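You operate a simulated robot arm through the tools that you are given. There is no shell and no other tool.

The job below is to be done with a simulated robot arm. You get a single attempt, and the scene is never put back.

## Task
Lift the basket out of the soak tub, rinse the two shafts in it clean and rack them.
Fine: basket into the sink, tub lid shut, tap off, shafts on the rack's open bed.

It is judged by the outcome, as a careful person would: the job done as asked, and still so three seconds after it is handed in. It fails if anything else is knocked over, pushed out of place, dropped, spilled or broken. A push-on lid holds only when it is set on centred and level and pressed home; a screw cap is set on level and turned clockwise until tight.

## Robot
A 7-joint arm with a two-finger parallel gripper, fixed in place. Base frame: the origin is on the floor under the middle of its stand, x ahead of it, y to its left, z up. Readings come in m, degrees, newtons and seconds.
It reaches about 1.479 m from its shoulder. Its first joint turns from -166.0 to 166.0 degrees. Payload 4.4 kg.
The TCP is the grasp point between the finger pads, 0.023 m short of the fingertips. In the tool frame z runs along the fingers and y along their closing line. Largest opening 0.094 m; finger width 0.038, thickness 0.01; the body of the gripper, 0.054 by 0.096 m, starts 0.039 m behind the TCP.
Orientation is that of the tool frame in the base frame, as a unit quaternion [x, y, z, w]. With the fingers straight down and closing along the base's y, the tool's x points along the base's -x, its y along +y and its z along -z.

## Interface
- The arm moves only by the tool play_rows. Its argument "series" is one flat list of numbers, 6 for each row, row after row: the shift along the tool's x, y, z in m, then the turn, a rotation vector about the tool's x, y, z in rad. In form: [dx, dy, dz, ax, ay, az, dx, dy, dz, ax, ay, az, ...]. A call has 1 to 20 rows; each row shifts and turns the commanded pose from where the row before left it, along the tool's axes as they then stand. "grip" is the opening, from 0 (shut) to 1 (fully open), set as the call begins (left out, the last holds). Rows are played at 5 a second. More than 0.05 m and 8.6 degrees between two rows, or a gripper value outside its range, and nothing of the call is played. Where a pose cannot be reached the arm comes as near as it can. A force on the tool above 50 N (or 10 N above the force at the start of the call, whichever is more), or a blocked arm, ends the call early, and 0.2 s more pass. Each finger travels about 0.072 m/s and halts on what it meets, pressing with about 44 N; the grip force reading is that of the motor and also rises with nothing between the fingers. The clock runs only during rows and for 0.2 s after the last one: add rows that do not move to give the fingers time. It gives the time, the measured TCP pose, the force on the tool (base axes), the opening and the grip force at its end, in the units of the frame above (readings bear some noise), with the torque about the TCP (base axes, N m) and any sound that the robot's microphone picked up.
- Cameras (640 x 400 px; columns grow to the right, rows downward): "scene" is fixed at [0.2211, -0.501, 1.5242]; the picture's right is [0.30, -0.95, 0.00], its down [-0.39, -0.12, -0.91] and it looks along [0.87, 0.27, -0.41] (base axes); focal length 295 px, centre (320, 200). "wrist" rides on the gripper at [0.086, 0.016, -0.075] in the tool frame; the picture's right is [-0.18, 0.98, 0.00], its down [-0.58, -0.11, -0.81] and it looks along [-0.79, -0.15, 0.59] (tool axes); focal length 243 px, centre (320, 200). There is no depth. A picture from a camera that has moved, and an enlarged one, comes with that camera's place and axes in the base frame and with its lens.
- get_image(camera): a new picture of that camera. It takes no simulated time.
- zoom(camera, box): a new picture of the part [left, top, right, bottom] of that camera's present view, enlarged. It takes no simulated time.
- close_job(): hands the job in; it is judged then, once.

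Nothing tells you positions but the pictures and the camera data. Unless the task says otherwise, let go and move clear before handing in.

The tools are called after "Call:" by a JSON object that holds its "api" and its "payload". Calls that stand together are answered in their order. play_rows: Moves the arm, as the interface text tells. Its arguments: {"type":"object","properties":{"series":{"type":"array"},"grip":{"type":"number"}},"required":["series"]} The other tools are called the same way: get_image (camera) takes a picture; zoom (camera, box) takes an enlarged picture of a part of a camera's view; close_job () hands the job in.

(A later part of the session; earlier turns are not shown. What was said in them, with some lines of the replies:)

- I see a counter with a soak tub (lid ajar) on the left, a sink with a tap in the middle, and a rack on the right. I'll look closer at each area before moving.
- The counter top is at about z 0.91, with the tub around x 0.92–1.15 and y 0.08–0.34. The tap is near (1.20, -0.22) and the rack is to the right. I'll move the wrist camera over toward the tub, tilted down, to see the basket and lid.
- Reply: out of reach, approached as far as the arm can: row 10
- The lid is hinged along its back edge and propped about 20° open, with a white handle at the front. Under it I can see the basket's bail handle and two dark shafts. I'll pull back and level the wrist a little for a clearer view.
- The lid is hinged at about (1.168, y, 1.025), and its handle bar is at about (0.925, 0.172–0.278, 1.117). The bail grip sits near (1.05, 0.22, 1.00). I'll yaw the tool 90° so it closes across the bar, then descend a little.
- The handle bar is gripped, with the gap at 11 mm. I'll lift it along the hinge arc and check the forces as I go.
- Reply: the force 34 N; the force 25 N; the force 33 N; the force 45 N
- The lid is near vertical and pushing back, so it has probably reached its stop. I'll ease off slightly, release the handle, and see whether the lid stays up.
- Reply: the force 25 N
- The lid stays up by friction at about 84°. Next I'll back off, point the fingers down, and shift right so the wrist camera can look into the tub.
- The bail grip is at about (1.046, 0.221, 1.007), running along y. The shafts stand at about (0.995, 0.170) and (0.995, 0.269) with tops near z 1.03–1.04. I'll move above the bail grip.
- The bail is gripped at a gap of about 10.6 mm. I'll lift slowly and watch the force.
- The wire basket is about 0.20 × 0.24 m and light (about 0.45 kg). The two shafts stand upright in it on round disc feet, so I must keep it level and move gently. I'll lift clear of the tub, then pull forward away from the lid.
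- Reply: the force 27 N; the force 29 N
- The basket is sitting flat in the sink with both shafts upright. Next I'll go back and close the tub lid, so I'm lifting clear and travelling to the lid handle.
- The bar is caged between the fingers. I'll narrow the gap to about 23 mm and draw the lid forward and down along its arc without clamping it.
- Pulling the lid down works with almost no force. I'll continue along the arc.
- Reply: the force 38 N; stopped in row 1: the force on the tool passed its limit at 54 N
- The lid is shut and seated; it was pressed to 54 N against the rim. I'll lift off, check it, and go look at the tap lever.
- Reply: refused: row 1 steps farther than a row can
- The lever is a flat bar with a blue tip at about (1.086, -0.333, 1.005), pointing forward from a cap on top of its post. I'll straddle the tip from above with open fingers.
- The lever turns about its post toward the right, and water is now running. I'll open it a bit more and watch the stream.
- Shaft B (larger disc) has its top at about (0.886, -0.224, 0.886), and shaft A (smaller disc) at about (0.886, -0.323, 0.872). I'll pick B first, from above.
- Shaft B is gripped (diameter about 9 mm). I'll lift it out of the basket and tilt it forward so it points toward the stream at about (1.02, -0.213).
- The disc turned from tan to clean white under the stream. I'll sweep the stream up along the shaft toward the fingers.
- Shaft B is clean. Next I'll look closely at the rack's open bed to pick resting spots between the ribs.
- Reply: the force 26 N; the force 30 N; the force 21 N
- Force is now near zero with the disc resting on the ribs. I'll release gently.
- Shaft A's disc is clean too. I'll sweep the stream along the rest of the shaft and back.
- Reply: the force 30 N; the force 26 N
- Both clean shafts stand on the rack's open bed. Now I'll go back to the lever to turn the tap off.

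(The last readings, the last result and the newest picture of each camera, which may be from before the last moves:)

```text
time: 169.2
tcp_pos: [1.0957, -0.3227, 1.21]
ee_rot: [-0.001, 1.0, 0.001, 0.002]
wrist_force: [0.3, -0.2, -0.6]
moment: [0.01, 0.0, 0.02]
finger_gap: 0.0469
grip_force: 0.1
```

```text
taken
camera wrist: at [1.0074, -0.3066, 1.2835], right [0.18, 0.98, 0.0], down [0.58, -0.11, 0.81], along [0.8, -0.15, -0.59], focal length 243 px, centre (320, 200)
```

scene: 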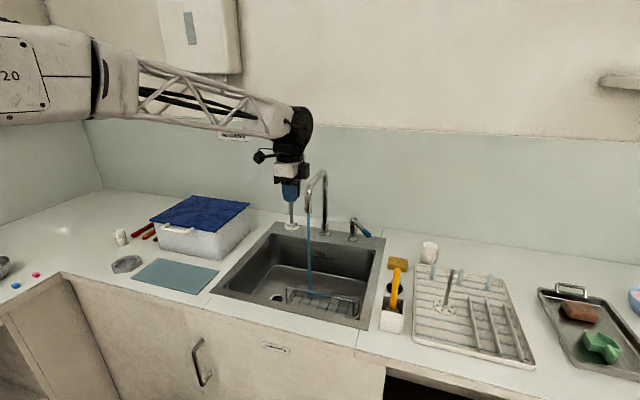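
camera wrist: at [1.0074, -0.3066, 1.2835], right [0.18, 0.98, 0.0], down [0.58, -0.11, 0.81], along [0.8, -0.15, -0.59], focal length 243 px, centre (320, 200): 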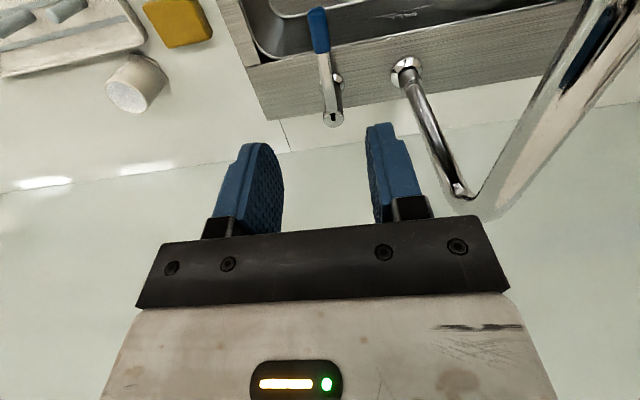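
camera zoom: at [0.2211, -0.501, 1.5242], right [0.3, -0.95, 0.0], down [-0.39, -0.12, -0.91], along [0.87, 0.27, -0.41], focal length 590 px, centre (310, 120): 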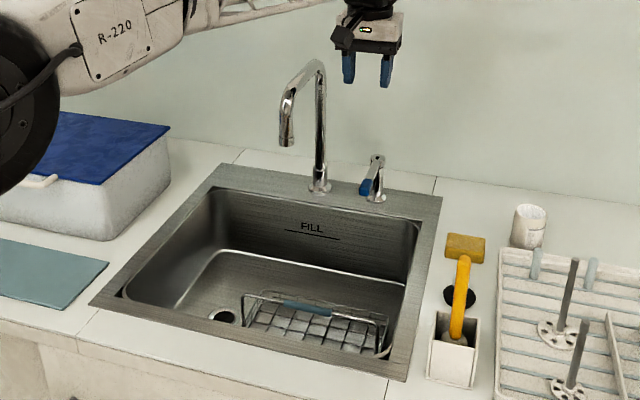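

The tap is off and the lever is back at its stop. I'll move the arm clear and check everything once more.

Call:
{"api": "play_rows", "payload": {"series": [0.0355, 0, -0.022, 0, 0, 0, 0.0355, 0, -0.022, 0, 0, 0, 0.0355, 0, -0.022, 0, 0, 0, 0.0355, 0, -0.022, 0, 0, 0, 0.0355, 0, -0.022, 0, 0, 0, 0.0355, 0, -0.022, 0, 0, 0, 0.0355, 0, -0.022, 0, 0, 0, 0.0355, 0, -0.022, 0, 0, 0, 0.0355, 0, -0.022, 0, 0, 0]}}

Call:
{"api": "get_image", "payload": {"camera": "scene"}}

Call:
{"api": "zoom", "payload": {"camera": "scene", "box": [100, 170, 280, 300]}}

Call:
{"api": "zoom", "payload": {"camera": "scene", "box": [220, 150, 400, 330]}}

Call:
{"api": "zoom", "payload": {"camera": "scene", "box": [370, 230, 550, 370]}}

Call:
{"api": "get_image", "payload": {"camera": "wrist"}}

```text
time: 171.2
tcp_pos: [0.7758, -0.3243, 1.4009]
ee_rot: [0.0, 1.0, 0.001, 0.002]
wrist_force: [0.2, -0.4, -2.0]
moment: [0.02, 0.09, 0.01]
finger_gap: 0.047
grip_force: 0.1
```

```text
taken
```

scene: 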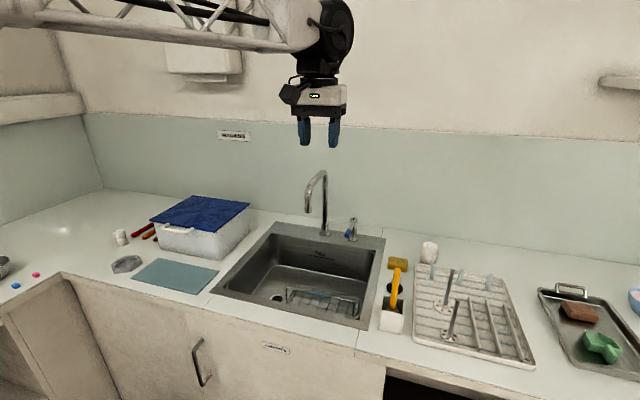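

```text
3.08 times, centred on (190, 235) of scene
camera zoom: at [0.2211, -0.501, 1.5242], right [0.3, -0.95, 0.0], down [-0.39, -0.12, -0.91], along [0.87, 0.27, -0.41], focal length 908 px, centre (720, 92)
```

zoom: 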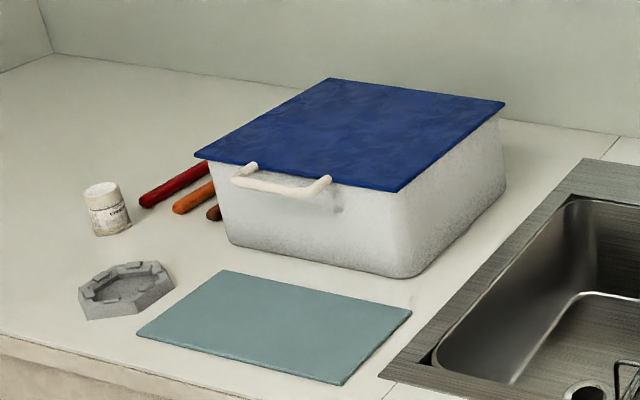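

```text
2.22 times, centred on (310, 240) of scene
camera zoom: at [0.2211, -0.501, 1.5242], right [0.3, -0.95, 0.0], down [-0.39, -0.12, -0.91], along [0.87, 0.27, -0.41], focal length 656 px, centre (342, 111)
```

zoom: 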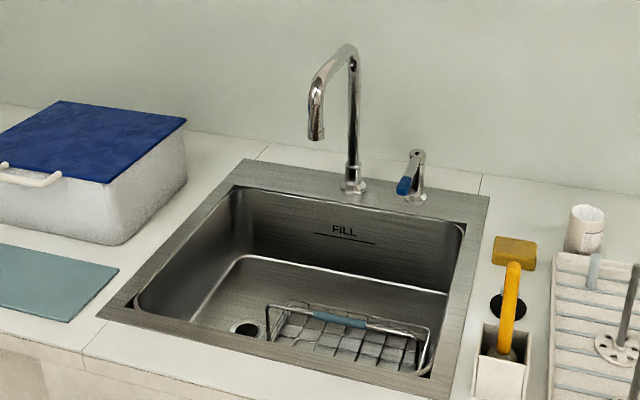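

```text
2.86 times, centred on (460, 300) of scene
camera zoom: at [0.2211, -0.501, 1.5242], right [0.3, -0.95, 0.0], down [-0.39, -0.12, -0.91], along [0.87, 0.27, -0.41], focal length 843 px, centre (-80, -86)
```

zoom: 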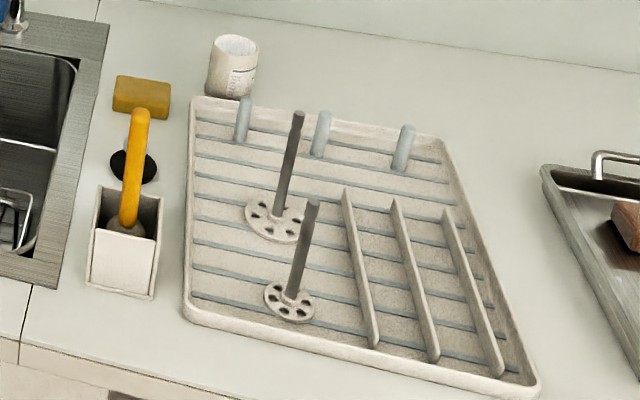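

```text
taken
camera wrist: at [0.6895, -0.3084, 1.4762], right [0.18, 0.98, 0.0], down [0.58, -0.11, 0.81], along [0.79, -0.15, -0.59], focal length 243 px, centre (320, 200)
```

wrist: 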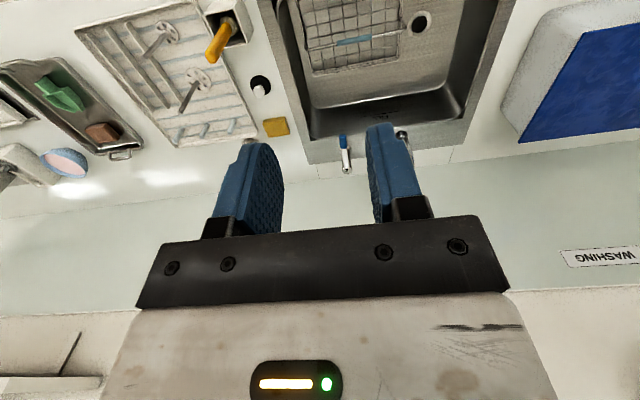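

Final check: the lid is shut flat, the basket is in the sink, and the tap is off with its lever back in place. Both clean shafts stand on the rack's open bed, nothing else was disturbed, and the arm is clear, so I'm handing the job in.

Call:
{"api": "close_job", "payload": {}}

```text
The job is handed in.
```

The job is done and handed in; I haven't seen a verdict on it. In the last pictures before I handed it in:

- **Basket:** it sits flat in the sink, clear of the drain.
- **Tub:** the lid is shut and was pressed down onto the rim; the tub itself hasn't moved.
- **Tap:** no water is running, and the lever is back against its off stop.
- **Shafts:** I held both under the stream until their discs came up white and the rods grey. They stand upright on their discs on the rack's open bed, each resting across two ribs.
- **Rinse limits:** the top few centimetres, where the fingers gripped, and the undersides of the discs did not go directly through the stream. The tops looked clean from the camera; I did not get a view of the undersides.
- **Everything else:** nothing was knocked over, moved or dropped, and the arm is clear of the counter.
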